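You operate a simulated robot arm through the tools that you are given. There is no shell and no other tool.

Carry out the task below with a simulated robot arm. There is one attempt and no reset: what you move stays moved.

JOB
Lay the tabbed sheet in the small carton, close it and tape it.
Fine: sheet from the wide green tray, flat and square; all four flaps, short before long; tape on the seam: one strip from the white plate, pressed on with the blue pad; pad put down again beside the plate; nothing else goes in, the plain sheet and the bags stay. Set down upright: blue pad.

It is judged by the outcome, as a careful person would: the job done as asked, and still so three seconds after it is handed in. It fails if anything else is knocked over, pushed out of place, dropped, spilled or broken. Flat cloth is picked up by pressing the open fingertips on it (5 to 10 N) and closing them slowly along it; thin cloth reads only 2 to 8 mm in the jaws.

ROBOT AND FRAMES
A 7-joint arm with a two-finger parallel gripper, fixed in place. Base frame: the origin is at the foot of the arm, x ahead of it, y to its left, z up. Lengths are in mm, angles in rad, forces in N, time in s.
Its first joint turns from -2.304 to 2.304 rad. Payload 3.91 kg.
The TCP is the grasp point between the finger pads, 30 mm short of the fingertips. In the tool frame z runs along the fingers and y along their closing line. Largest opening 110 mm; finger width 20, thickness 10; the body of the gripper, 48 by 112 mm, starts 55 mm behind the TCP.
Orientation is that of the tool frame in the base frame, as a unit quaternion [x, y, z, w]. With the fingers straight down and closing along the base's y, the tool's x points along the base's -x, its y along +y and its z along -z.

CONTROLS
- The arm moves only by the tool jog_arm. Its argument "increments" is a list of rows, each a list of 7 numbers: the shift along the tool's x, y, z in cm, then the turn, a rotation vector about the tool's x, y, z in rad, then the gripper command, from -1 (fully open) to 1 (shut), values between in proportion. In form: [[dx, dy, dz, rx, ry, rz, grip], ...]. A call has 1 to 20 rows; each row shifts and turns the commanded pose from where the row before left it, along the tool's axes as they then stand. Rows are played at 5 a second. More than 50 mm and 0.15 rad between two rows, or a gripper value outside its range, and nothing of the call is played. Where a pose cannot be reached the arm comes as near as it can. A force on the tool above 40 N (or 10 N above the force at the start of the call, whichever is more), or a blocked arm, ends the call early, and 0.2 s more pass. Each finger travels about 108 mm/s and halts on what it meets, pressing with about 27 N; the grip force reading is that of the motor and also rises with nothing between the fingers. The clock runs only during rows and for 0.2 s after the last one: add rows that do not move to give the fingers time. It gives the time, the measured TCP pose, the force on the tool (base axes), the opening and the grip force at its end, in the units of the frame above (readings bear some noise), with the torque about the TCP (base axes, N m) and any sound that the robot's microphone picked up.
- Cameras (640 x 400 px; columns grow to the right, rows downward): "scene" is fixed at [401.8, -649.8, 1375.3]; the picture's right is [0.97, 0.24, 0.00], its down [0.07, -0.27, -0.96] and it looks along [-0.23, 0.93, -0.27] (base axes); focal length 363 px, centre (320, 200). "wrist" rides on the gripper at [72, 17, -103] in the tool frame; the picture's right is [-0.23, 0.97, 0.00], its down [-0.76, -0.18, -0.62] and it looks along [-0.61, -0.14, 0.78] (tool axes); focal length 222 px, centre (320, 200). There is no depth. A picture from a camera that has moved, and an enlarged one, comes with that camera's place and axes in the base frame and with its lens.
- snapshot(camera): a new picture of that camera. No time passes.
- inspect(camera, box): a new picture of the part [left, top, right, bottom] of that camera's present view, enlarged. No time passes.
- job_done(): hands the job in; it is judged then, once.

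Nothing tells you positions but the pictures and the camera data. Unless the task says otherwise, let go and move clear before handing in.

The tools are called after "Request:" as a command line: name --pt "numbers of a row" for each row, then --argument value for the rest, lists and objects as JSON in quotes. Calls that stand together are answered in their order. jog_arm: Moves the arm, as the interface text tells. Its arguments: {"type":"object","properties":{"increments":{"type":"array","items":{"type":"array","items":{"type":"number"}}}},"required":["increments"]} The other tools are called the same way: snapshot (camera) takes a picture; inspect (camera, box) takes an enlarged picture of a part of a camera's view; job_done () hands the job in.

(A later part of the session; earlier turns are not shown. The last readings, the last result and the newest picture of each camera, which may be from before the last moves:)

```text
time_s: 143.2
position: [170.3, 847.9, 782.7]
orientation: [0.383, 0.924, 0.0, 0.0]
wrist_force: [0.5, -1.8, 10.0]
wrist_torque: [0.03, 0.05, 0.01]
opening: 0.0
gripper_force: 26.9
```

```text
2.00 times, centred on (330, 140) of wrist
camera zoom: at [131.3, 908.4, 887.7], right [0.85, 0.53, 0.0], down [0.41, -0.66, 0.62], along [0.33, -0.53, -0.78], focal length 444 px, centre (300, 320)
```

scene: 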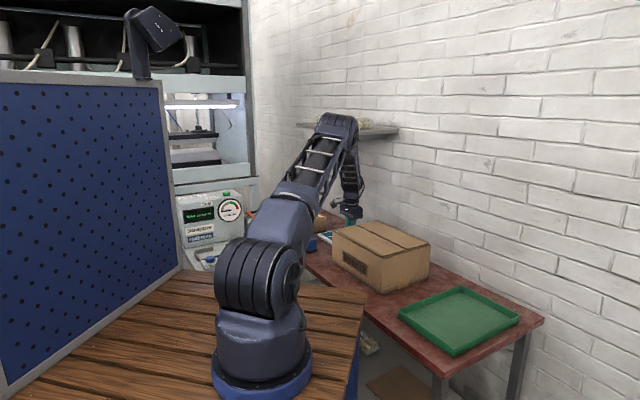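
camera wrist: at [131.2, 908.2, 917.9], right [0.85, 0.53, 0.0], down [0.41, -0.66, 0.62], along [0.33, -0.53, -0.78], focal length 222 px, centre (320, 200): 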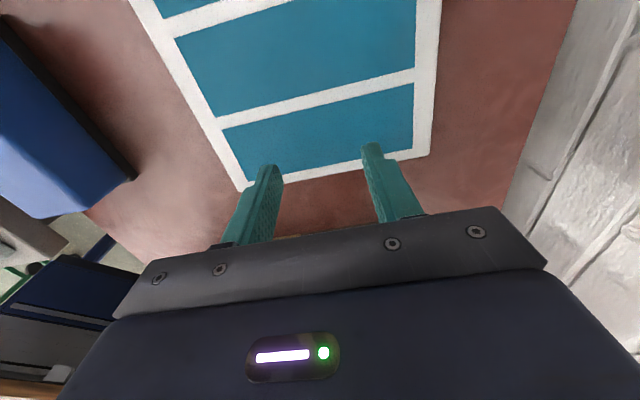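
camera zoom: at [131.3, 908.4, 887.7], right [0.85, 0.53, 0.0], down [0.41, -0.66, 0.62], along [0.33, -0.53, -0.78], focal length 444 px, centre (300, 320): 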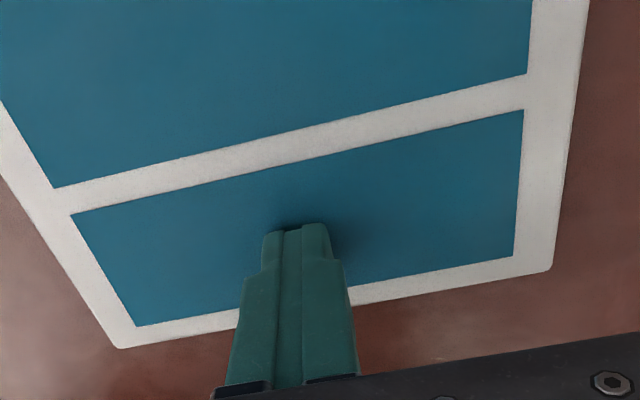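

Still nothing is gathered at 10 N with the jaws closed. I'll lift and check whether the strip sticks to the fingertips after this press.

Request:
jog_arm --pt "0 0 -0.3 0 0 0 1" --pt "0 0 -0.7 0 0 0 1" --pt "0 0 -1 0 0 0 1" --pt "0 0 -1 0 0 0 1" --pt "0 0 0 0 0 0 1"

Request:
snapshot --camera "wrist"

```text
time_s: 144.4
position: [170.6, 847.7, 813.1]
orientation: [0.383, 0.924, -0.001, 0.0]
wrist_force: [0.6, 0.5, -0.1]
wrist_torque: [-0.01, 0.03, -0.02]
opening: 0.0
gripper_force: 26.9
```

```text
taken
camera wrist: at [131.4, 908.0, 917.2], right [0.85, 0.53, 0.0], down [0.41, -0.66, 0.62], along [0.33, -0.53, -0.78], focal length 222 px, centre (320, 200)
```

wrist: 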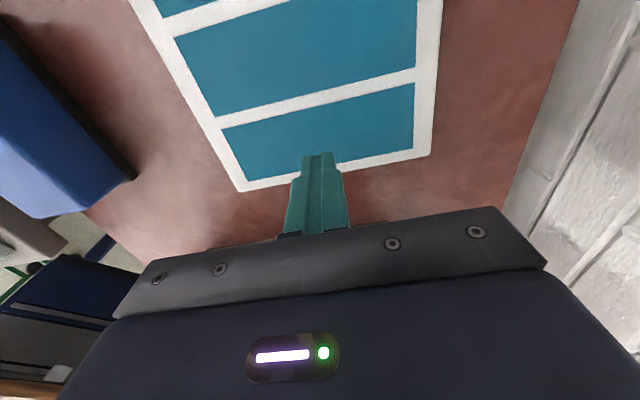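

The strip stays on the plate, so bare fingers don't take it. The pad has the same width as a strip and a dark sole, so it may be the transfer tool. I'll back out from under the shelf and go over the blue pad to examine it.

Request:
jog_arm --pt "0 -4 0 0 0 0 1" --pt "0 -4 0 0 0 0 1" --pt "0 -4 0 0 0 0 1" --pt "0 0 -4 0 0 0 1" --pt "0 0 -4 0 0 0 1" --pt "0 0 -3 0 0 0 1" --pt "2 -2.6 0 0 0 0 0" --pt "2 -2.6 0 0 0 0 -0.4" --pt "1.8 -2.7 0 0 0 0 -0.4" --pt "0 0 0 0 0 0 -0.4" --pt "0 0 0 0 0 0 -0.4"

Request:
snapshot --camera "wrist"

Request:
snapshot --camera "scene"

```text
time_s: 146.8
position: [-11.3, 747.6, 923.9]
orientation: [0.383, 0.924, -0.001, 0.0]
wrist_force: [-0.2, -0.4, 0.0]
wrist_torque: [0.02, 0.02, 0.04]
opening: 77.0
gripper_force: 0.0
```

```text
taken
camera wrist: at [-50.8, 808.3, 1027.0], right [0.85, 0.53, 0.0], down [0.41, -0.66, 0.62], along [0.33, -0.53, -0.78], focal length 222 px, centre (320, 200)
```

wrist: 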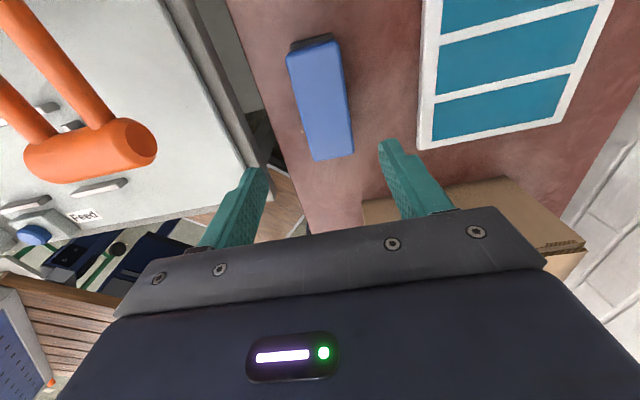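

```text
taken
```

scene: 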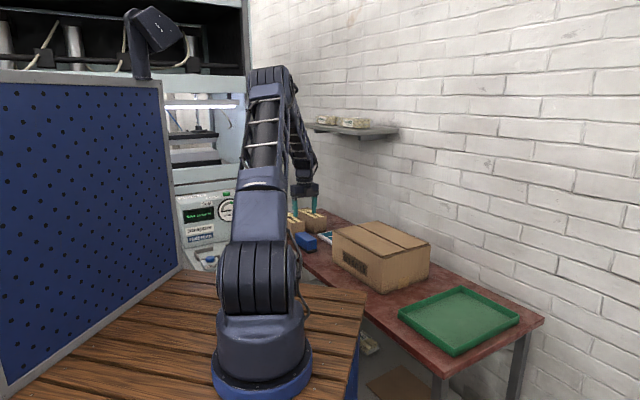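

Request:
inspect --camera "wrist" --box '[250, 10, 430, 190]'

Request:
inspect --camera "scene" --box '[270, 180, 350, 260]'

```text
2.22 times, centred on (340, 100) of wrist
camera zoom: at [-50.8, 808.3, 1027.0], right [0.85, 0.53, 0.0], down [0.41, -0.66, 0.62], along [0.33, -0.53, -0.78], focal length 494 px, centre (276, 422)
```

zoom: 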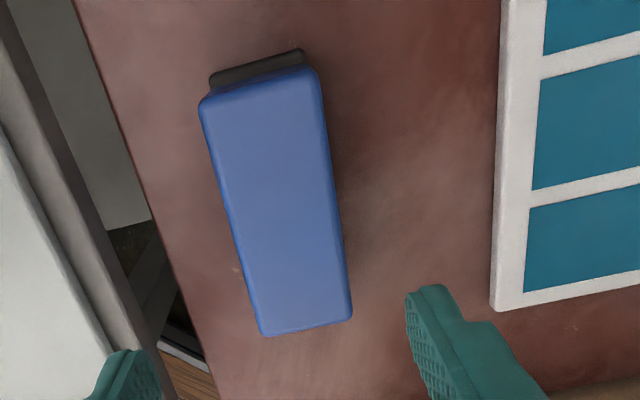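

```text
5.00 times, centred on (310, 220) of scene
camera zoom: at [401.8, -649.8, 1375.3], right [0.97, 0.24, 0.0], down [0.07, -0.27, -0.96], along [-0.23, 0.93, -0.27], focal length 1813 px, centre (370, 100)
```

zoom: 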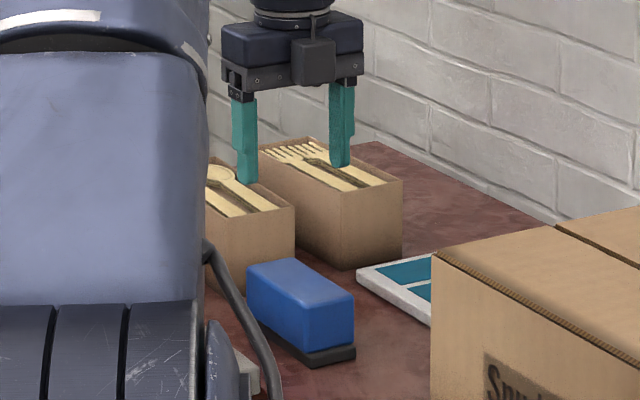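

The pad is about 108 x 47 x 50 mm with its top at z of about 792, centred at n of about 524, s of about 538. I'll align and descend to grasp it across its width.

Request:
jog_arm --pt "0.14 0.34 3 0 0 0 -0.4" --pt "0 0 3 0 0 0 -0.4" --pt "0 0 3 0 0 0 -0.4" --pt "0 0 0 0 0 0 -0.4" --pt "0 0 0 0 0 0 -0.4"

Request:
snapshot --camera "wrist"

Request:
inspect --camera "scene" --box '[290, 200, 350, 260]'

```text
time_s: 148.1
position: [-11.3, 750.0, 833.1]
orientation: [0.383, 0.924, 0.0, 0.0]
wrist_force: [-1.2, -0.7, -0.6]
wrist_torque: [0.01, 0.03, -0.01]
opening: 77.0
gripper_force: 0.0
```

```text
taken
camera wrist: at [-49.9, 810.7, 936.8], right [0.85, 0.53, 0.0], down [0.41, -0.66, 0.62], along [0.33, -0.53, -0.78], focal length 222 px, centre (320, 200)
```

wrist: 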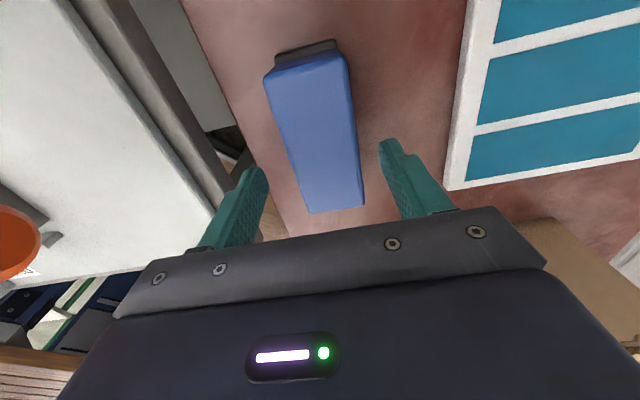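

```text
6.67 times, centred on (320, 230) of scene
camera zoom: at [401.8, -649.8, 1375.3], right [0.97, 0.24, 0.0], down [0.07, -0.27, -0.96], along [-0.23, 0.93, -0.27], focal length 2418 px, centre (320, 0)
```

zoom: 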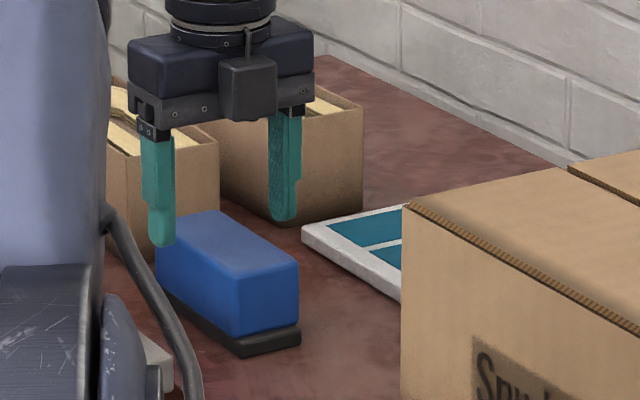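

Request:
jog_arm --pt "-0.1 0.3 1.5 0 0 0.026 -0.4" --pt "0 0 1.5 0 0 0 -0.4" --pt "0 0 0.8 0 0 0 -0.4" --pt "0 0 0 0 0 0 -0.4" --pt "0 0 0 0 0 0 -0.4"

Request:
snapshot --camera "wrist"

Request:
inspect --camera "scene" --box '[290, 200, 350, 260]'

```text
time_s: 149.2
position: [-7.7, 752.7, 794.2]
orientation: [0.394, 0.919, 0.0, 0.001]
wrist_force: [-0.2, 0.3, -0.2]
wrist_torque: [0.01, 0.01, 0.02]
opening: 77.0
gripper_force: 0.1
```

```text
taken
camera wrist: at [-44.2, 814.5, 899.0], right [0.86, 0.51, 0.0], down [0.4, -0.67, 0.62], along [0.32, -0.54, -0.78], focal length 222 px, centre (320, 200)
```

wrist: 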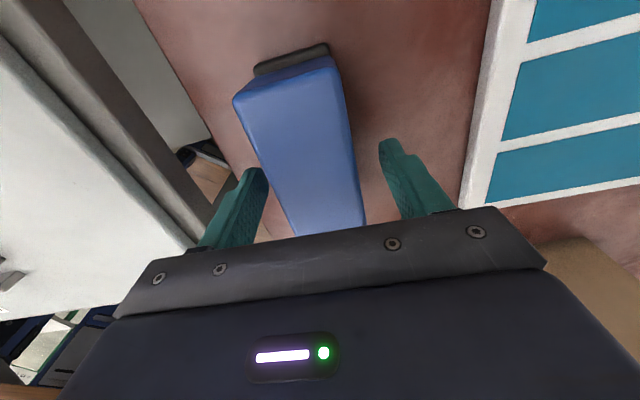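

```text
6.67 times, centred on (320, 230) of scene
camera zoom: at [401.8, -649.8, 1375.3], right [0.97, 0.24, 0.0], down [0.07, -0.27, -0.96], along [-0.23, 0.93, -0.27], focal length 2418 px, centre (320, 0)
```

zoom: 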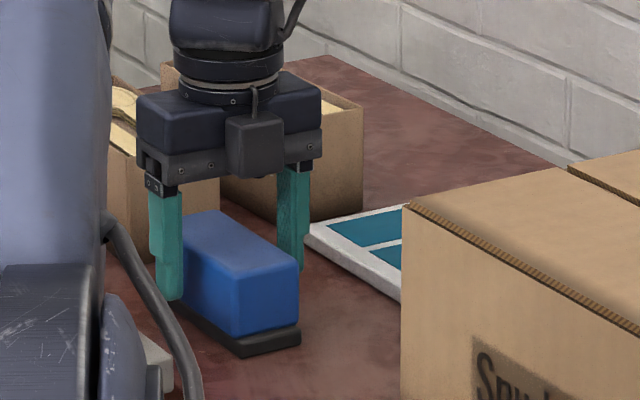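

Request:
jog_arm --pt "0 0 0 0 0 0 -0.2" --pt "0 0 0 0 0 0 0" --pt "0 0 0 0 0 0 0.1" --pt "0 0 0 0 0 0 0.2" --pt "0 0 0 0 0 0 0.4" --pt "0 0 0 0 0 0 1" --pt "0 0 0 0 0 0 1"

Request:
jog_arm --pt "0 0 -0.3 0 0 0 1" --pt "0 0 -0.5 0 0 0 1" --pt "0 0 -1 0 0 0 1" --pt "0 0 0 0 0 0 1"

Request:
inspect --camera "scene" --box '[290, 190, 350, 260]'

Request:
snapshot --camera "wrist"

```text
time_s: 150.8
position: [-7.1, 752.0, 794.3]
orientation: [0.395, 0.919, 0.0, 0.001]
wrist_force: [0.6, 0.6, -0.4]
wrist_torque: [0.02, -0.03, 0.05]
opening: 49.8
gripper_force: 26.7
```

```text
time_s: 151.8
position: [-7.5, 751.9, 813.3]
orientation: [0.395, 0.919, -0.001, 0.001]
wrist_force: [-1.0, -0.2, -1.5]
wrist_torque: [0.01, 0.04, -0.03]
opening: 49.7
gripper_force: 26.9
```

```text
5.71 times, centred on (320, 225) of scene
camera zoom: at [401.8, -649.8, 1375.3], right [0.97, 0.24, 0.0], down [0.07, -0.27, -0.96], along [-0.23, 0.93, -0.27], focal length 2072 px, centre (320, 57)
```

zoom: 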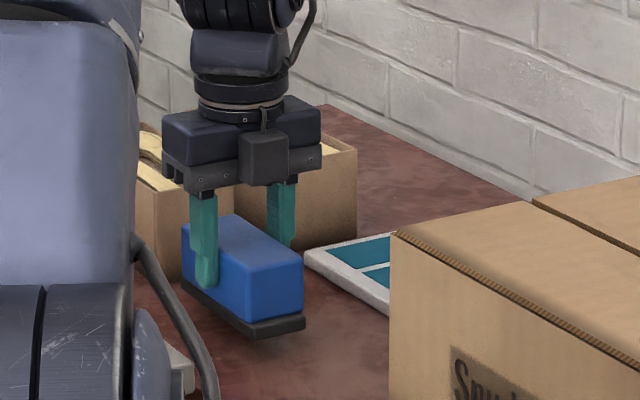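

```text
taken
camera wrist: at [-44.4, 814.4, 917.3], right [0.86, 0.51, 0.0], down [0.4, -0.67, 0.62], along [0.32, -0.54, -0.78], focal length 222 px, centre (320, 200)
```

wrist: 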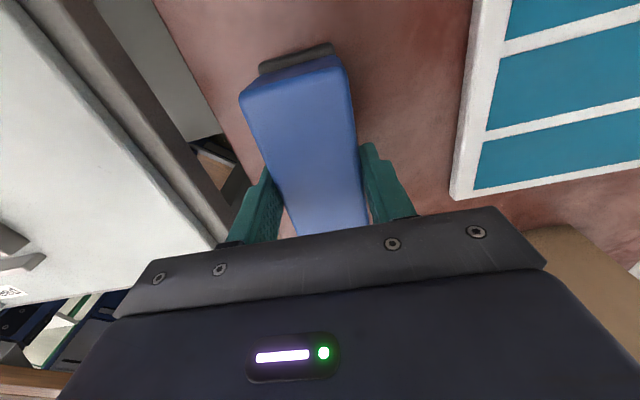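

The pad is firmly held (its sole sits 52 mm below the TCP). I'll raise it, move in front of the plate, and turn it so the pad lies lengthwise over a strip.

Request:
jog_arm --pt "0 0 -3 0 0 0 1" --pt "0 0 -2.7 0 0 0 1" --pt "-2.85 2.8 0 0 0 0 1" --pt "-2.85 2.8 0 0 0 0 1" --pt "0 0 0 0 0 -0.1228 1" --pt "0 0 0 0 0 -0.1228 1" --pt "0 0 0 0 0 -0.1228 1" --pt "0 0 0 0 0 -0.1228 1" --pt "0 0 0 0 0 -0.1228 1" --pt "0 0 0 0 0 -0.1228 1" --pt "0 0 0 0 0 -0.1228 1" --pt "0 0 0 0 0 -0.1228 1" --pt "0 0 0 0 0 -0.1228 1" --pt "0 0 0 0 0 -0.1228 1" --pt "0 0 0 0 0 -0.1228 1" --pt "0 0 0 0 0 -0.1228 1" --pt "0 0 0 0 0 -0.1228 1" --pt "0 0 0 0 0 0 1" --pt "0 0 0 0 0 0 1"

Request:
snapshot --camera "wrist"

Request:
inspect --camera "scene" --box '[290, 160, 370, 260]'

```text
time_s: 155.8
position: [72.5, 749.5, 871.4]
orientation: [-0.383, 0.924, 0.0, 0.0]
wrist_force: [-0.2, 0.6, -1.2]
wrist_torque: [-0.02, 0.01, 0.05]
opening: 49.5
gripper_force: 27.0
```

```text
taken
camera wrist: at [10.0, 708.5, 974.6], right [-0.53, 0.85, 0.0], down [0.66, 0.41, 0.62], along [0.53, 0.33, -0.78], focal length 222 px, centre (320, 200)
```

wrist: 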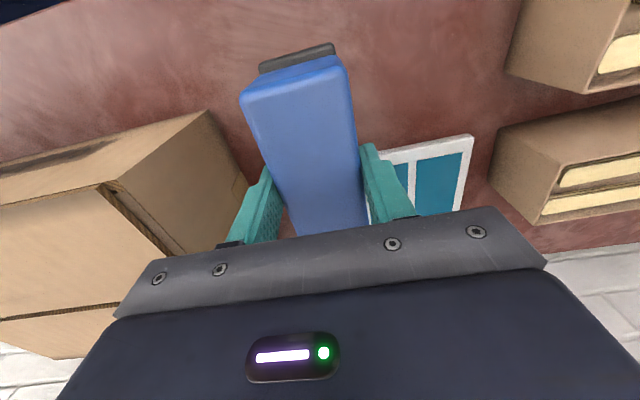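

```text
4.00 times, centred on (330, 210) of scene
camera zoom: at [401.8, -649.8, 1375.3], right [0.97, 0.24, 0.0], down [0.07, -0.27, -0.96], along [-0.23, 0.93, -0.27], focal length 1450 px, centre (280, 160)
```

zoom: 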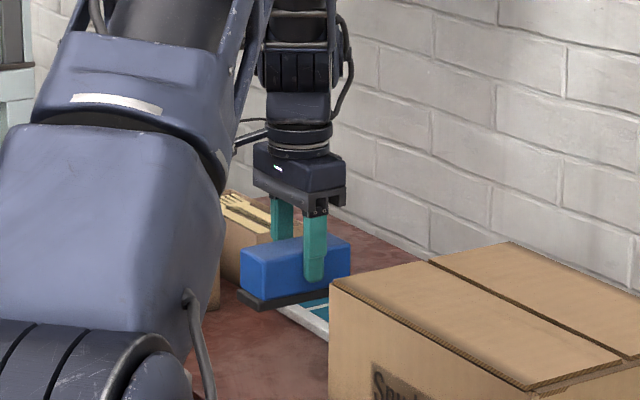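

The pad is aligned lengthwise with the strips. I'll slide in under the shelf over the nearest strip and press the pad lightly on it to test whether it takes the strip.

Request:
jog_arm --pt "0 0 3 0 0 0 1" --pt "-2.8 0.03 0 0 0 0 1" --pt "-2.8 0.03 0 0 0 0 1" --pt "-2.8 0.03 0 0 0 0 1" --pt "-2.8 0.03 0 0 0 0 1" --pt "-2.8 0.03 0 0 0 0 1" --pt "0 0 0 0 0 0 1" --pt "0 0 1.5 0 0 0 1" --pt "0 0 0.5 0 0 0 1" --pt "0 0 0 0 0 0 1" --pt "0 0 0 0 0 0 1"

Request:
snapshot --camera "wrist"

Request:
inspect --camera "scene" --box '[310, 190, 370, 250]'

```text
time_s: 158.2
position: [171.1, 848.6, 819.8]
orientation: [-0.384, 0.923, -0.001, 0.0]
wrist_force: [-0.2, 0.6, -0.4]
wrist_torque: [0.01, 0.0, 0.0]
opening: 49.5
gripper_force: 26.8
```

```text
taken
camera wrist: at [108.0, 808.3, 924.4], right [-0.53, 0.85, 0.0], down [0.66, 0.41, 0.62], along [0.53, 0.33, -0.78], focal length 222 px, centre (320, 200)
```

wrist: 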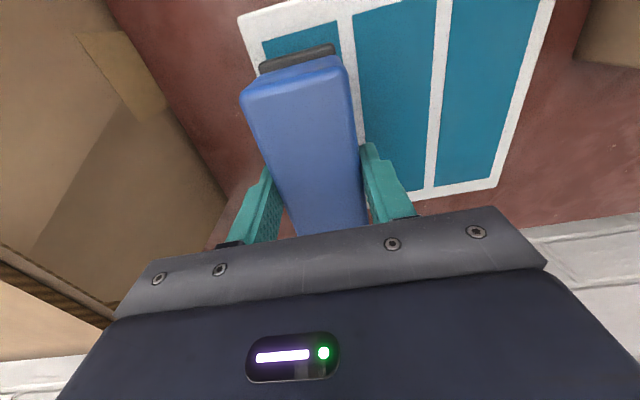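

```text
6.67 times, centred on (340, 220) of scene
camera zoom: at [401.8, -649.8, 1375.3], right [0.97, 0.24, 0.0], down [0.07, -0.27, -0.96], along [-0.23, 0.93, -0.27], focal length 2418 px, centre (187, 67)
```

zoom: 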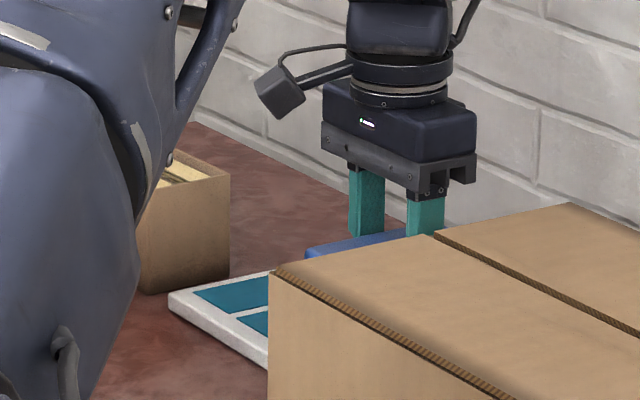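

Request:
jog_arm --pt "0 0 0.6 0 0 0 1" --pt "0 0 0.5 0 0 0 1" --pt "0 0 0 0 0 0 1"

Request:
jog_arm --pt "0 0 0.1 0 0 0 1" --pt "0 0 0 0 0 0 1"

```text
time_s: 159.1
position: [171.0, 849.2, 811.0]
orientation: [-0.383, 0.924, -0.001, 0.001]
wrist_force: [-0.4, 0.2, -2.5]
wrist_torque: [0.01, -0.04, 0.0]
opening: 49.6
gripper_force: 27.1
```

```text
time_s: 159.7
position: [170.8, 849.9, 808.5]
orientation: [-0.383, 0.924, 0.0, 0.0]
wrist_force: [0.0, -1.5, 6.4]
wrist_torque: [0.22, -0.26, -0.07]
opening: 49.9
gripper_force: 27.6
```

Request:
jog_arm --pt "0 0 0.05 0 -0.004 0 1" --pt "0 0 0 0 0 0 1"

```text
time_s: 160.2
position: [172.2, 850.2, 810.4]
orientation: [-0.383, 0.924, 0.0, 0.002]
wrist_force: [1.3, 0.7, 13.8]
wrist_torque: [-0.46, 0.44, 0.03]
opening: 50.0
gripper_force: 26.9
```

Request:
jog_arm --pt "0 0 0.03 0 0.0022 0 1" --pt "0 0 0 0 0 0 1" --pt "0 0 0 0 0 0 1" --pt "0 0 0 0 0 0 1"

```text
time_s: 161.2
position: [170.3, 849.5, 808.3]
orientation: [-0.384, 0.924, 0.0, 0.001]
wrist_force: [1.1, 5.4, 22.1]
wrist_torque: [0.11, -0.01, 0.11]
opening: 49.7
gripper_force: 27.0
```

Pressed level at about 22 N. Now I'll lift and see whether the strip comes with the pad.

Request:
jog_arm --pt "0 0 -0.2 0 0 0 1" --pt "0 0 -0.3 0 0 0 1" --pt "0 0 -0.5 0 0 0 1" --pt "0 0 -0.5 0 0 0 1" --pt "0 0 -0.5 0 0 0 1" --pt "0 0 0 0 0 0 1"

Request:
snapshot --camera "wrist"

Request:
inspect --camera "wrist" --box '[230, 0, 450, 160]'

```text
time_s: 162.7
position: [171.3, 848.4, 827.4]
orientation: [-0.384, 0.923, -0.002, 0.0]
wrist_force: [0.0, -0.3, -1.7]
wrist_torque: [-0.02, 0.0, 0.02]
opening: 49.5
gripper_force: 27.1
```

```text
taken
camera wrist: at [107.5, 807.8, 931.5], right [-0.53, 0.85, 0.0], down [0.66, 0.41, 0.62], along [0.53, 0.33, -0.78], focal length 222 px, centre (320, 200)
```

wrist: 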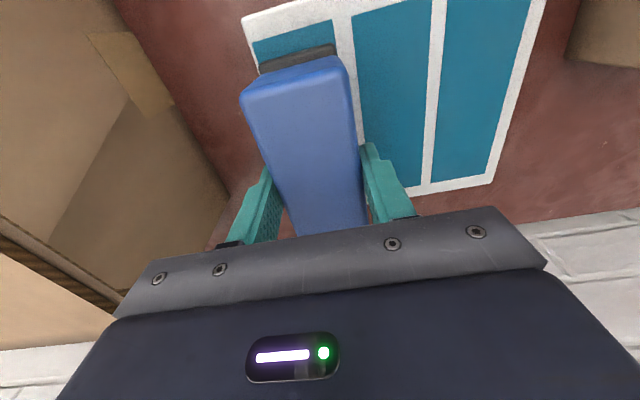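

```text
2.50 times, centred on (340, 80) of wrist
camera zoom: at [107.5, 807.8, 931.5], right [-0.53, 0.85, 0.0], down [0.66, 0.41, 0.62], along [0.53, 0.33, -0.78], focal length 555 px, centre (270, 500)
```

zoom: 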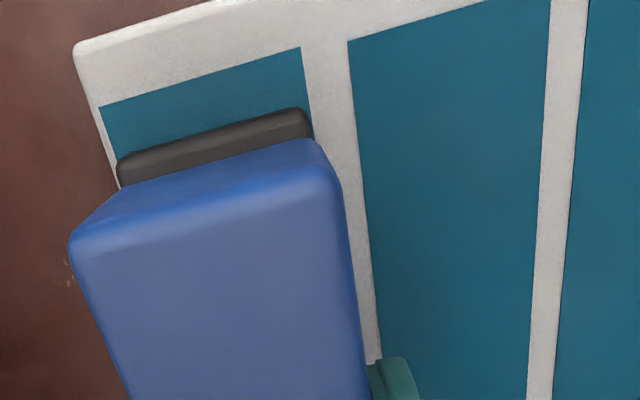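

The strip's end appears to have risen with the pad (parallax against the plate). I'll back out from under the shelf and verify that the strip is stuck under the pad.

Request:
jog_arm --pt "0 0 -1 0 0 0 1" --pt "1.5 0 0 0 0 0 1" --pt "3 0 0 0 0 0 1" --pt "3 0 0 0 0 0 1" --pt "3 0 0 0 0 0 1" --pt "1.5 0 0 0 0 0 1" --pt "0 0 -3 0 0 0 1" --pt "0 0 -3 0 0 0 1" --pt "0 0 0 0 0 0 1" --pt "0 0 0 0 0 0 1"

Request:
snapshot --camera "wrist"

Request:
inspect --camera "scene" --box '[300, 180, 370, 260]'

```text
time_s: 164.8
position: [86.0, 765.2, 898.0]
orientation: [-0.384, 0.923, -0.001, 0.002]
wrist_force: [-0.4, 0.0, -1.2]
wrist_torque: [-0.02, 0.0, -0.01]
opening: 49.7
gripper_force: 26.7
```

```text
taken
camera wrist: at [23.0, 723.0, 1001.6], right [-0.53, 0.85, 0.0], down [0.66, 0.41, 0.62], along [0.53, 0.33, -0.78], focal length 222 px, centre (320, 200)
```

wrist: 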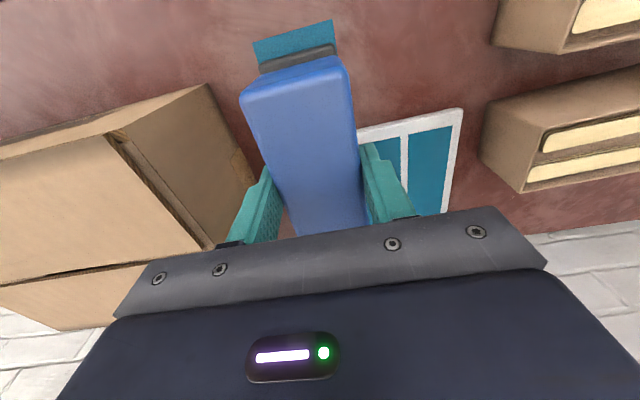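

```text
5.00 times, centred on (335, 220) of scene
camera zoom: at [401.8, -649.8, 1375.3], right [0.97, 0.24, 0.0], down [0.07, -0.27, -0.96], along [-0.23, 0.93, -0.27], focal length 1813 px, centre (245, 100)
```

zoom: 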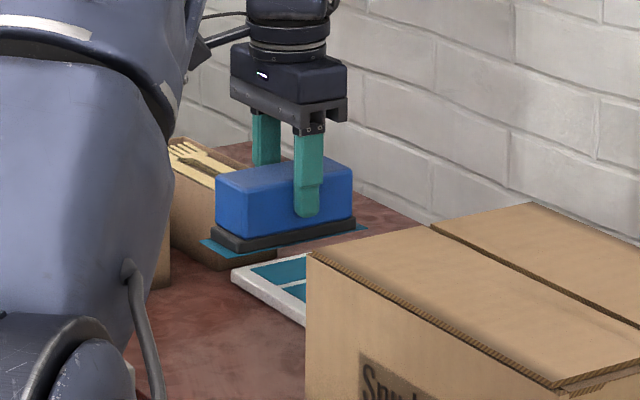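

The strip is stuck to the pad's sole, centred, so the pad is the applicator. I'll raise it, turn 90° so the strip runs along the seam, and carry it over the carton, staying clear of the shelf.

Request:
jog_arm --pt "0 0 -3 0 0 0 1" --pt "0 0 -3.2 0 0 0 1" --pt "0 0 0 0 0 0.1122 1" --pt "0 0 0 0 0 0.1122 1" --pt "0 0 0 0 0 0.1122 1" --pt "0 0 0 0 0 0.1122 1" --pt "0 0 0 0 0 0.1122 1" --pt "0 0 0 0 0 0.1122 1" --pt "0 0 0 0 0 0.1122 1" --pt "0 0 0 0 0 0.1122 1" --pt "0 0 0 0 0 0.1122 1" --pt "0 0 0 0 0 0.1122 1" --pt "0 0 0 0 0 0.1122 1" --pt "0 0 0 0 0 0.1122 1" --pt "0 0 0 0 0 0.1122 1" --pt "0 0 0 0 0 0.1122 1" --pt "0 0 0 0 0 0 1" --pt "0 0 0 0 0 0 1"

Request:
inspect --camera "scene" --box '[300, 160, 380, 250]'

```text
time_s: 168.7
position: [85.7, 764.1, 960.0]
orientation: [0.382, 0.924, -0.001, 0.0]
wrist_force: [-0.5, 0.7, -2.1]
wrist_torque: [-0.01, -0.01, -0.01]
opening: 49.8
gripper_force: 26.7
```

```text
4.44 times, centred on (340, 205) of scene
camera zoom: at [401.8, -649.8, 1375.3], right [0.97, 0.24, 0.0], down [0.07, -0.27, -0.96], along [-0.23, 0.93, -0.27], focal length 1612 px, centre (231, 178)
```

zoom: 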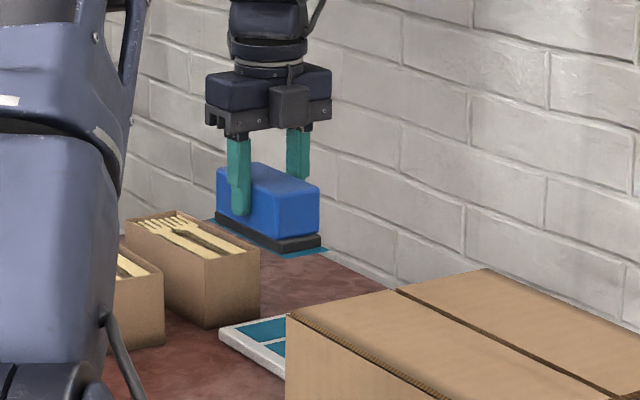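

Request:
jog_arm --pt "-1.5 0 0 0 0 0 1" --pt "-3 0 0 0 0 0 1" --pt "-4 0 0 0 0 0 1" --pt "-4 0 0 0 0 0 1" --pt "-4 0 0 0 0 0 1" --pt "-4 0 0 0 0 0 1" --pt "-3.5 0 0 0 0 0 1" --pt "-1.9 0 0 0 0 0 1" --pt "0 2 0 0 0 0 1" --pt "0 2.3 0 0 0 0 1" --pt "0 1.3 0 0 0 0 1" --pt "0 0 0 0 0 0 1" --pt "0 0 0 0 0 0 1"

Request:
snapshot --camera "wrist"

Request:
inspect --camera "scene" --box '[330, 170, 450, 280]'

```text
time_s: 171.4
position: [308.3, 621.0, 960.2]
orientation: [0.383, 0.924, 0.001, 0.001]
wrist_force: [-0.7, 0.1, -0.8]
wrist_torque: [-0.03, 0.0, -0.03]
opening: 49.8
gripper_force: 27.1
```

```text
taken
camera wrist: at [269.7, 682.6, 1063.6], right [0.85, 0.53, 0.0], down [0.41, -0.66, 0.62], along [0.33, -0.53, -0.78], focal length 222 px, centre (320, 200)
```

wrist: 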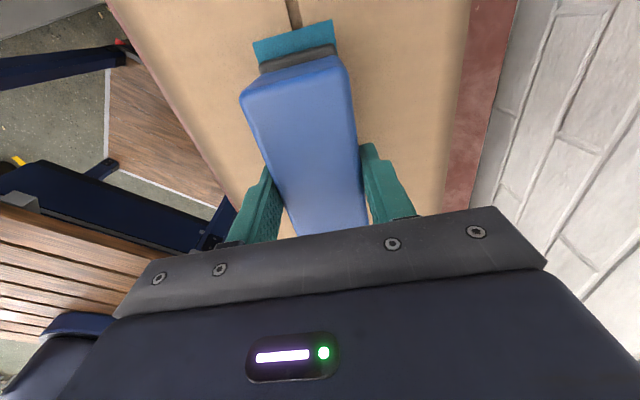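

```text
3.64 times, centred on (390, 225) of scene
camera zoom: at [401.8, -649.8, 1375.3], right [0.97, 0.24, 0.0], down [0.07, -0.27, -0.96], along [-0.23, 0.93, -0.27], focal length 1319 px, centre (66, 109)
```

zoom: 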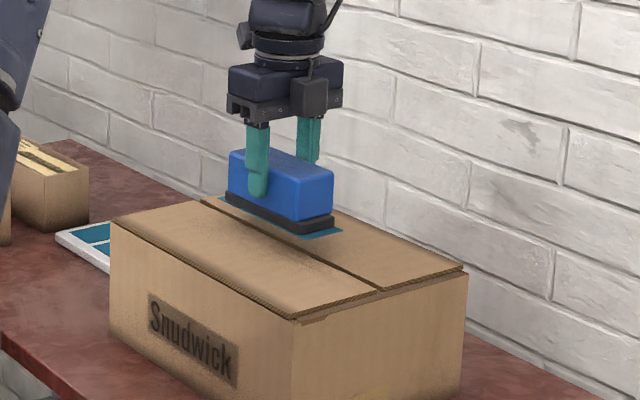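

Request:
inspect --camera "wrist" --box '[230, 0, 370, 90]'

Request:
inspect --camera "scene" --box '[360, 200, 430, 260]'

```text
4.44 times, centred on (300, 45) of wrist
camera zoom: at [269.7, 682.6, 1063.6], right [0.85, 0.53, 0.0], down [0.41, -0.66, 0.62], along [0.33, -0.53, -0.78], focal length 987 px, centre (409, 889)
```

zoom: 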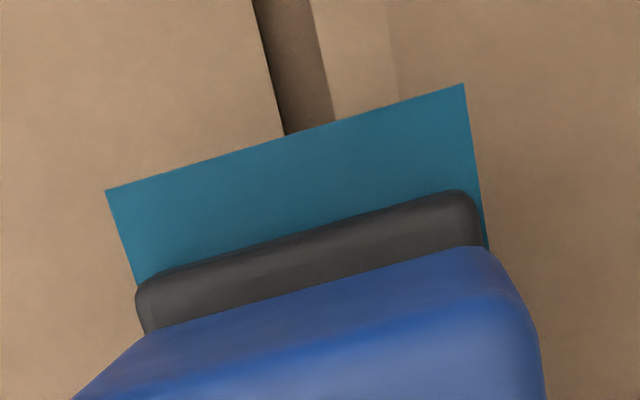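

```text
6.67 times, centred on (395, 230) of scene
camera zoom: at [401.8, -649.8, 1375.3], right [0.97, 0.24, 0.0], down [0.07, -0.27, -0.96], along [-0.23, 0.93, -0.27], focal length 2418 px, centre (-180, 0)
```

zoom: 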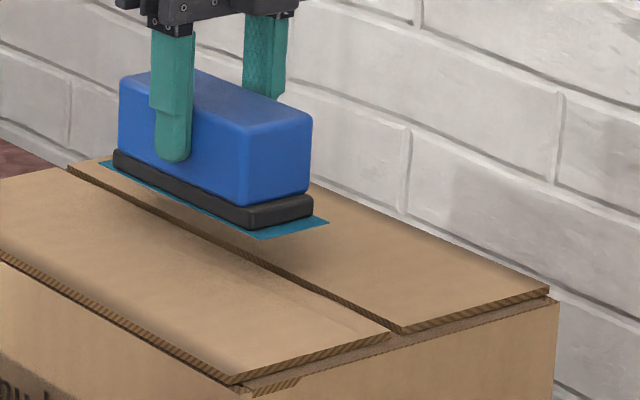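

The strip is within 1 mm of the seam (n of about 657.8) and parallel to it, centred along the carton. I'll lower it onto the seam.

Request:
jog_arm --pt "0 0.07 1 0 0 0 1" --pt "0 0 0.8 0 0 0 1" --pt "0 0 0.5 0 0 0 1" --pt "0 0 0.3 0 0 0 1" --pt "0 0 0 0 0 0 1" --pt "0 0 0 0 0 0 1"

Request:
inspect --camera "wrist" --box '[230, 0, 370, 90]'

Request:
inspect --camera "scene" --box '[360, 200, 430, 260]'

```text
time_s: 172.8
position: [310.4, 621.3, 934.4]
orientation: [0.383, 0.924, -0.001, 0.001]
wrist_force: [1.0, -0.2, -1.2]
wrist_torque: [0.0, 0.01, -0.03]
opening: 50.0
gripper_force: 27.1
```

```text
4.44 times, centred on (300, 45) of wrist
camera zoom: at [270.2, 682.9, 1037.7], right [0.85, 0.53, 0.0], down [0.41, -0.66, 0.62], along [0.33, -0.53, -0.78], focal length 987 px, centre (409, 889)
```

zoom: 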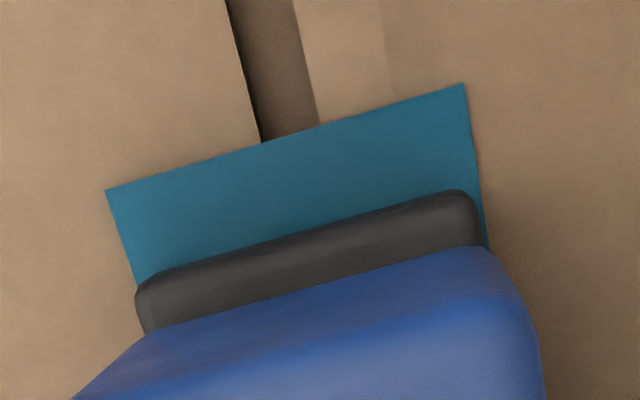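

```text
6.67 times, centred on (395, 230) of scene
camera zoom: at [401.8, -649.8, 1375.3], right [0.97, 0.24, 0.0], down [0.07, -0.27, -0.96], along [-0.23, 0.93, -0.27], focal length 2418 px, centre (-180, 0)
```

zoom: 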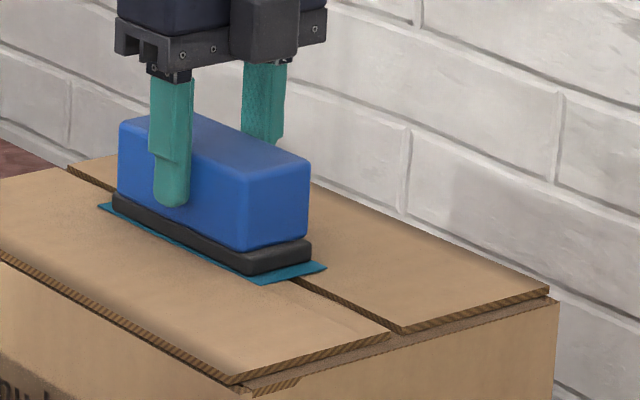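

The strip is centred over the seam just above it. I'll lower to contact and press.

Request:
jog_arm --pt "0 0 0.2 0 0 0 1" --pt "0 0 0.1 0 0 0 1" --pt "0 0 0 0 0 0 1"

Request:
jog_arm --pt "0 0 0.1 0 0 0 1" --pt "0 0 0 0 0 0 1"

```text
time_s: 173.7
position: [310.0, 622.8, 931.1]
orientation: [0.383, 0.924, 0.0, 0.0]
wrist_force: [2.5, -1.3, 10.5]
wrist_torque: [0.09, 0.09, -0.01]
opening: 49.7
gripper_force: 26.6
```

```text
time_s: 174.2
position: [310.0, 622.3, 931.9]
orientation: [0.383, 0.924, 0.001, 0.001]
wrist_force: [2.1, -1.9, 22.3]
wrist_torque: [-0.15, -0.06, -0.02]
opening: 49.8
gripper_force: 27.1
```

Pressed evenly at about 22 N. I'll hold a moment, then lift the pad a little and see if the strip stays.

Request:
jog_arm --pt "0 0 0 0 0 0 1" --pt "0 0 0 0 0 0 1" --pt "0 0 0 0 0 0 1" --pt "0 0 0 0 0 0 1"

Request:
jog_arm --pt "0 0 -0.2 0 0 0 1" --pt "0 0 -0.4 0 0 0 1" --pt "0 0 -0.8 0 0 0 1" --pt "0 0 0 0 0 0 1" --pt "0 0 0 0 0 0 1"

Request:
inspect --camera "wrist" --box '[230, 0, 370, 90]'

Request:
inspect --camera "scene" --box '[360, 200, 430, 260]'

```text
time_s: 175.2
position: [308.6, 621.6, 930.8]
orientation: [0.383, 0.924, 0.001, 0.0]
wrist_force: [3.3, 3.6, 22.6]
wrist_torque: [0.14, -0.09, 0.03]
opening: 49.5
gripper_force: 26.8
```

```text
time_s: 176.4
position: [310.0, 621.0, 944.2]
orientation: [0.383, 0.924, 0.0, 0.0]
wrist_force: [-0.4, -0.7, -2.2]
wrist_torque: [-0.02, 0.01, 0.05]
opening: 49.7
gripper_force: 27.0
```

```text
4.44 times, centred on (300, 45) of wrist
camera zoom: at [269.9, 682.9, 1047.8], right [0.85, 0.53, 0.0], down [0.41, -0.66, 0.62], along [0.33, -0.53, -0.78], focal length 987 px, centre (409, 889)
```

zoom: 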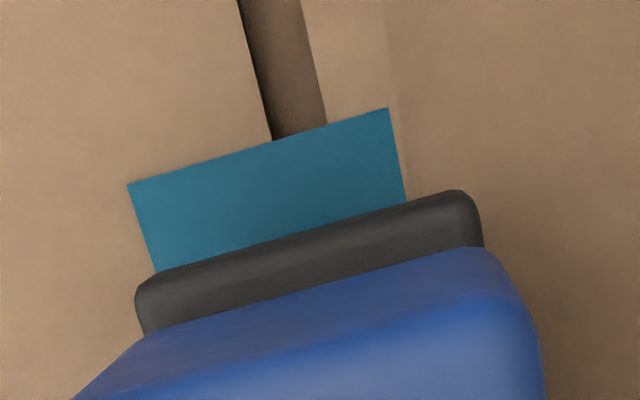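

```text
6.67 times, centred on (395, 230) of scene
camera zoom: at [401.8, -649.8, 1375.3], right [0.97, 0.24, 0.0], down [0.07, -0.27, -0.96], along [-0.23, 0.93, -0.27], focal length 2418 px, centre (-180, 0)
```

zoom: 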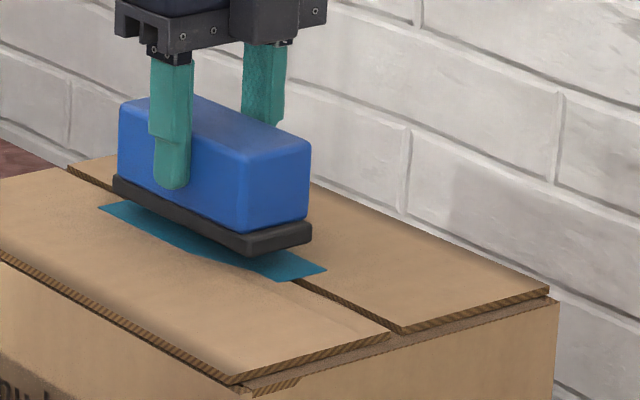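

The strip has transferred to the carton. I'll raise the pad further to see how the strip lies over the seam.

Request:
jog_arm --pt "0 0 -2 0 0 0 1" --pt "0 0 -3 0 0 0 1" --pt "0 -3 -2 0 0 0 1" --pt "0 -4 0 0 0 0 1" --pt "0 0 0 0 0 0 1" --pt "0 0 0 0 0 0 1"

Request:
snapshot --camera "wrist"

Request:
inspect --camera "scene" --box '[350, 210, 430, 270]'

Request:
inspect --camera "scene" --box '[370, 220, 420, 250]'

```text
time_s: 177.8
position: [258.7, 574.1, 1015.0]
orientation: [0.382, 0.924, 0.0, 0.002]
wrist_force: [0.3, -0.4, -1.1]
wrist_torque: [-0.01, -0.04, 0.02]
opening: 49.6
gripper_force: 26.7
```

```text
taken
camera wrist: at [220.0, 633.9, 1118.3], right [0.85, 0.53, 0.0], down [0.41, -0.66, 0.62], along [0.33, -0.53, -0.78], focal length 222 px, centre (320, 200)
```

wrist: 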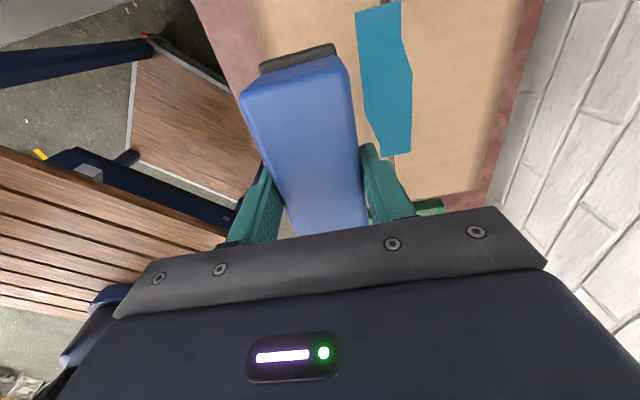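

```text
6.67 times, centred on (390, 240) of scene
camera zoom: at [401.8, -649.8, 1375.3], right [0.97, 0.24, 0.0], down [0.07, -0.27, -0.96], along [-0.23, 0.93, -0.27], focal length 2418 px, centre (-147, -67)
```

zoom: 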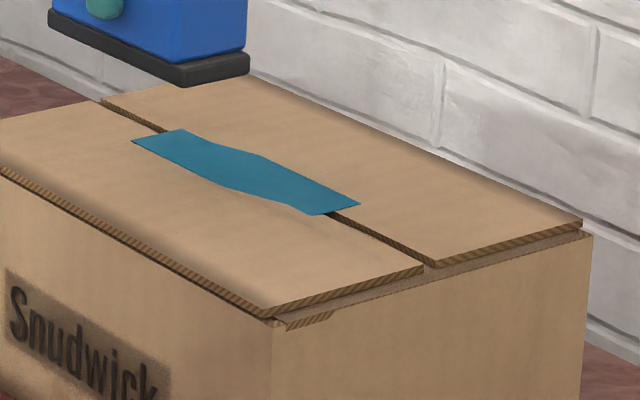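

```text
12.80 times, centred on (395, 235) of scene
camera zoom: at [401.8, -649.8, 1375.3], right [0.97, 0.24, 0.0], down [0.07, -0.27, -0.96], along [-0.23, 0.93, -0.27], focal length 4642 px, centre (-640, -248)
```

zoom: 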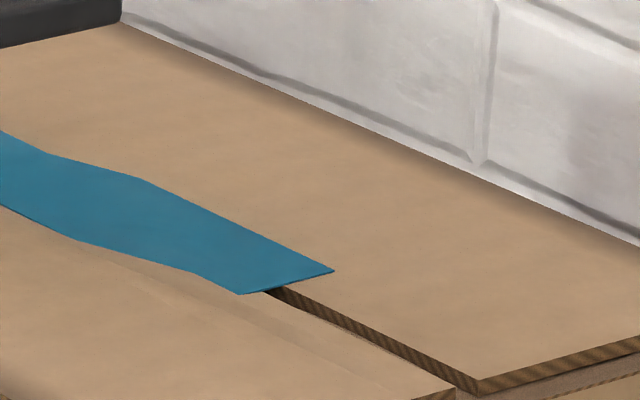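

The strip lies along the seam, centred (n of about 657, s about 151–292), though parts of its edges blend into the flap surfaces. I'll look closer from above before pressing it down along its whole length.

Request:
inspect --camera "wrist" --box '[320, 0, 460, 190]'

Request:
jog_arm --pt "2.5 -2.5 -1 0 0 0 1" --pt "2.5 -2.5 0 0 0 0 1" --pt "0 0 0 0 0 0 1" --pt "0 0 0 0 0 0 1"

Request:
snapshot --camera "wrist"

Request:
inspect --camera "wrist" --box '[360, 0, 520, 190]'

```text
2.11 times, centred on (390, 95) of wrist
camera zoom: at [220.0, 633.9, 1118.3], right [0.85, 0.53, 0.0], down [0.41, -0.66, 0.62], along [0.33, -0.53, -0.78], focal length 468 px, centre (173, 421)
```

zoom: 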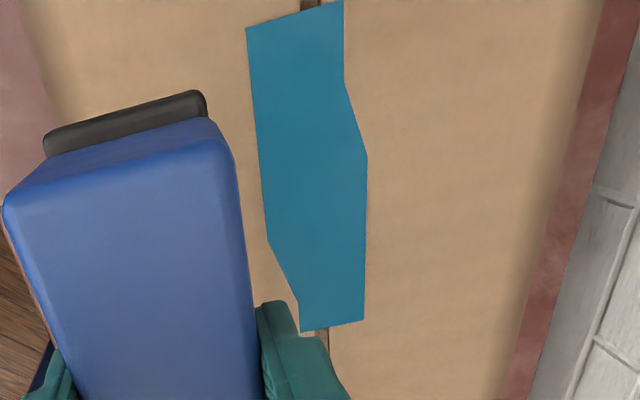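

```text
time_s: 178.8
position: [187.3, 572.6, 1024.4]
orientation: [0.382, 0.924, 0.0, 0.002]
wrist_force: [0.2, 0.3, 0.3]
wrist_torque: [-0.01, 0.06, 0.02]
opening: 49.7
gripper_force: 26.6
```

```text
taken
camera wrist: at [149.7, 633.7, 1127.9], right [0.85, 0.53, 0.0], down [0.41, -0.66, 0.62], along [0.33, -0.53, -0.78], focal length 222 px, centre (320, 200)
```

wrist: 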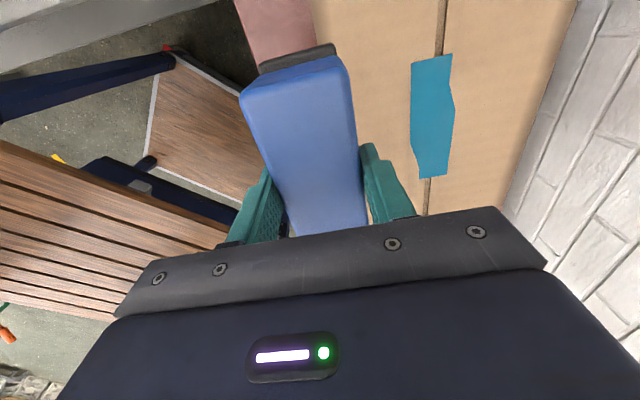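

```text
2.11 times, centred on (440, 95) of wrist
camera zoom: at [149.7, 633.7, 1127.9], right [0.85, 0.53, 0.0], down [0.41, -0.66, 0.62], along [0.33, -0.53, -0.78], focal length 468 px, centre (67, 421)
```

zoom: 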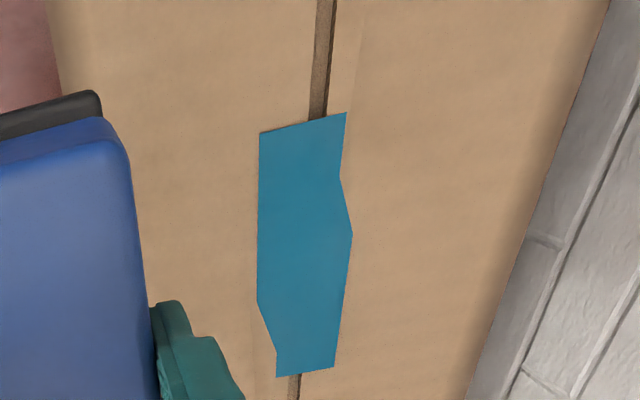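

The strip covers the seam along its length. Now I'll press it down properly with the pad: first toward the plate-side end, then the tray-side end, then the middle.

Request:
jog_arm --pt "-0.5 3 0 0 0 0 1" --pt "-0.5 3 0 0 0 0 1" --pt "-0.6 3 0 0 0 0 1" --pt "-0.54 3 0 0 0 0 1" --pt "0 0 4 0 0 0 1" --pt "0 0 3.5 0 0 0 1" --pt "0 0 1 0 0 0 1" --pt "0 0 0 0 0 0 1" --pt "0 0 0 0 0 0 1"

Request:
inspect --camera "scene" --box '[350, 200, 430, 260]'

```text
time_s: 180.8
position: [289.4, 641.9, 939.5]
orientation: [0.383, 0.924, 0.0, 0.002]
wrist_force: [0.1, -0.6, -1.2]
wrist_torque: [0.0, 0.01, 0.01]
opening: 49.7
gripper_force: 27.2
```

```text
6.67 times, centred on (390, 230) of scene
camera zoom: at [401.8, -649.8, 1375.3], right [0.97, 0.24, 0.0], down [0.07, -0.27, -0.96], along [-0.23, 0.93, -0.27], focal length 2418 px, centre (-147, 0)
```

zoom: 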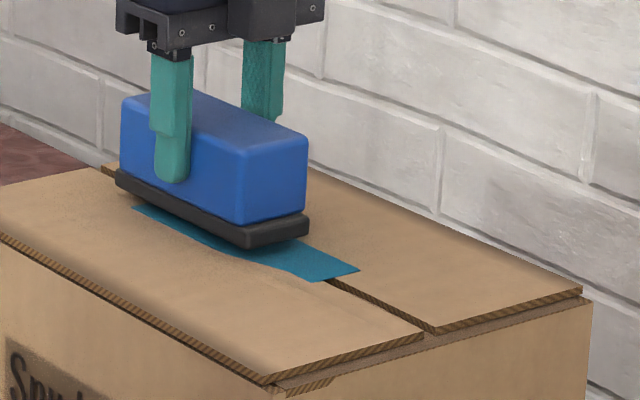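

Request:
jog_arm --pt "0 0 0.4 0.0015 0.003 0 1" --pt "0 0 0.3 0 0 0 1" --pt "0 0 0 0 0 0 1"

Request:
jog_arm --pt "0 0 0.1 0 0 0 1" --pt "0 0 0 0 0 0 1"

```text
time_s: 181.7
position: [289.1, 641.7, 932.5]
orientation: [0.383, 0.924, 0.0, 0.0]
wrist_force: [-0.3, 0.6, -1.7]
wrist_torque: [-0.02, -0.01, -0.04]
opening: 49.7
gripper_force: 26.9
```

```text
time_s: 182.2
position: [288.4, 643.1, 930.6]
orientation: [0.383, 0.924, 0.001, -0.001]
wrist_force: [0.1, -1.8, 7.0]
wrist_torque: [-0.39, -0.33, -0.04]
opening: 49.5
gripper_force: 27.1
```

Request:
jog_arm --pt "0 0 0.1 0 0 0 1" --pt "0 0 0 0 0 0 1"

```text
time_s: 182.8
position: [288.3, 642.2, 931.1]
orientation: [0.382, 0.924, 0.0, 0.0]
wrist_force: [-0.6, -2.6, 13.4]
wrist_torque: [-0.51, -0.3, 0.04]
opening: 49.4
gripper_force: 27.1
```

Request:
jog_arm --pt "0 0 0.05 0 -0.008 0 1" --pt "0 0 0 0 0 0 1"

```text
time_s: 183.4
position: [289.5, 642.5, 930.8]
orientation: [0.383, 0.924, -0.001, 0.002]
wrist_force: [-1.1, 0.0, 18.4]
wrist_torque: [0.38, 0.35, -0.05]
opening: 49.8
gripper_force: 26.9
```

Request:
jog_arm --pt "0 0 0.05 0 0 0 1" --pt "0 0 0 0 0 0 1" --pt "0 0 0 0 0 0 1" --pt "0 0 0 0 0 0 1"

Request:
jog_arm --pt "0 0 -0.2 0 0 0 1" --pt "0 0 -0.4 0 0.006 0 1" --pt "0 0 -0.6 0 0 0 1" --pt "-2 0 0 0 0 0 1" --pt "-2 0 0 0 0 0 1" --pt "-2 0 0 0 0 0 1" --pt "0 0 0 0 0 0 1" --pt "0 0 0 0 0 0 1"

Request:
inspect --camera "scene" --box '[350, 200, 430, 260]'

Request:
inspect --camera "wrist" --box '[230, 0, 370, 90]'

```text
time_s: 184.4
position: [288.7, 642.6, 930.2]
orientation: [0.383, 0.924, -0.001, 0.003]
wrist_force: [-0.4, 4.5, 22.4]
wrist_torque: [0.08, -0.05, -0.04]
opening: 49.6
gripper_force: 27.1
```

```text
time_s: 186.2
position: [332.3, 600.3, 940.7]
orientation: [0.383, 0.924, 0.0, -0.001]
wrist_force: [0.3, 1.4, -1.6]
wrist_torque: [-0.01, 0.0, 0.01]
opening: 49.8
gripper_force: 27.5
```

```text
6.67 times, centred on (390, 230) of scene
camera zoom: at [401.8, -649.8, 1375.3], right [0.97, 0.24, 0.0], down [0.07, -0.27, -0.96], along [-0.23, 0.93, -0.27], focal length 2418 px, centre (-147, 0)
```

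zoom: 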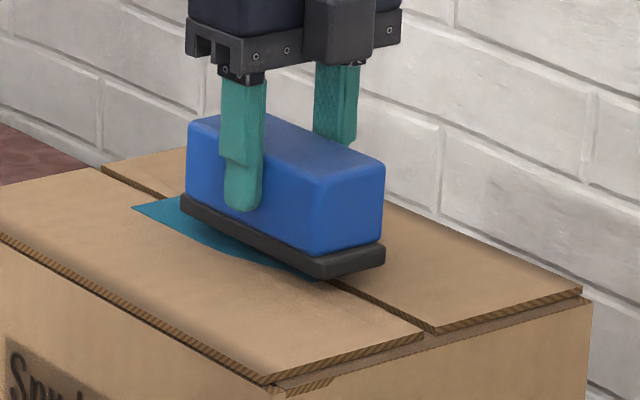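

```text
4.44 times, centred on (300, 45) of wrist
camera zoom: at [292.5, 660.9, 1045.1], right [0.85, 0.53, 0.0], down [0.41, -0.66, 0.62], along [0.33, -0.53, -0.78], focal length 987 px, centre (409, 889)
```

zoom: 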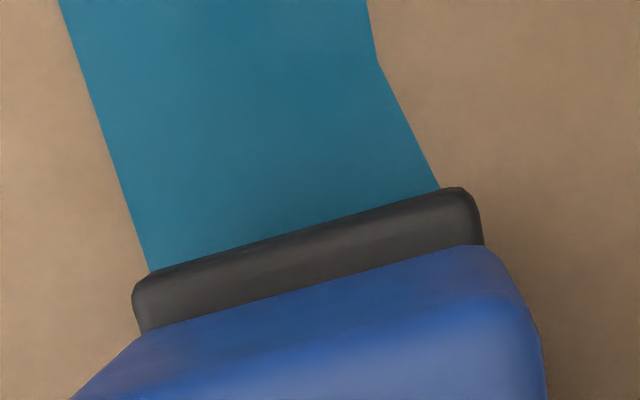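

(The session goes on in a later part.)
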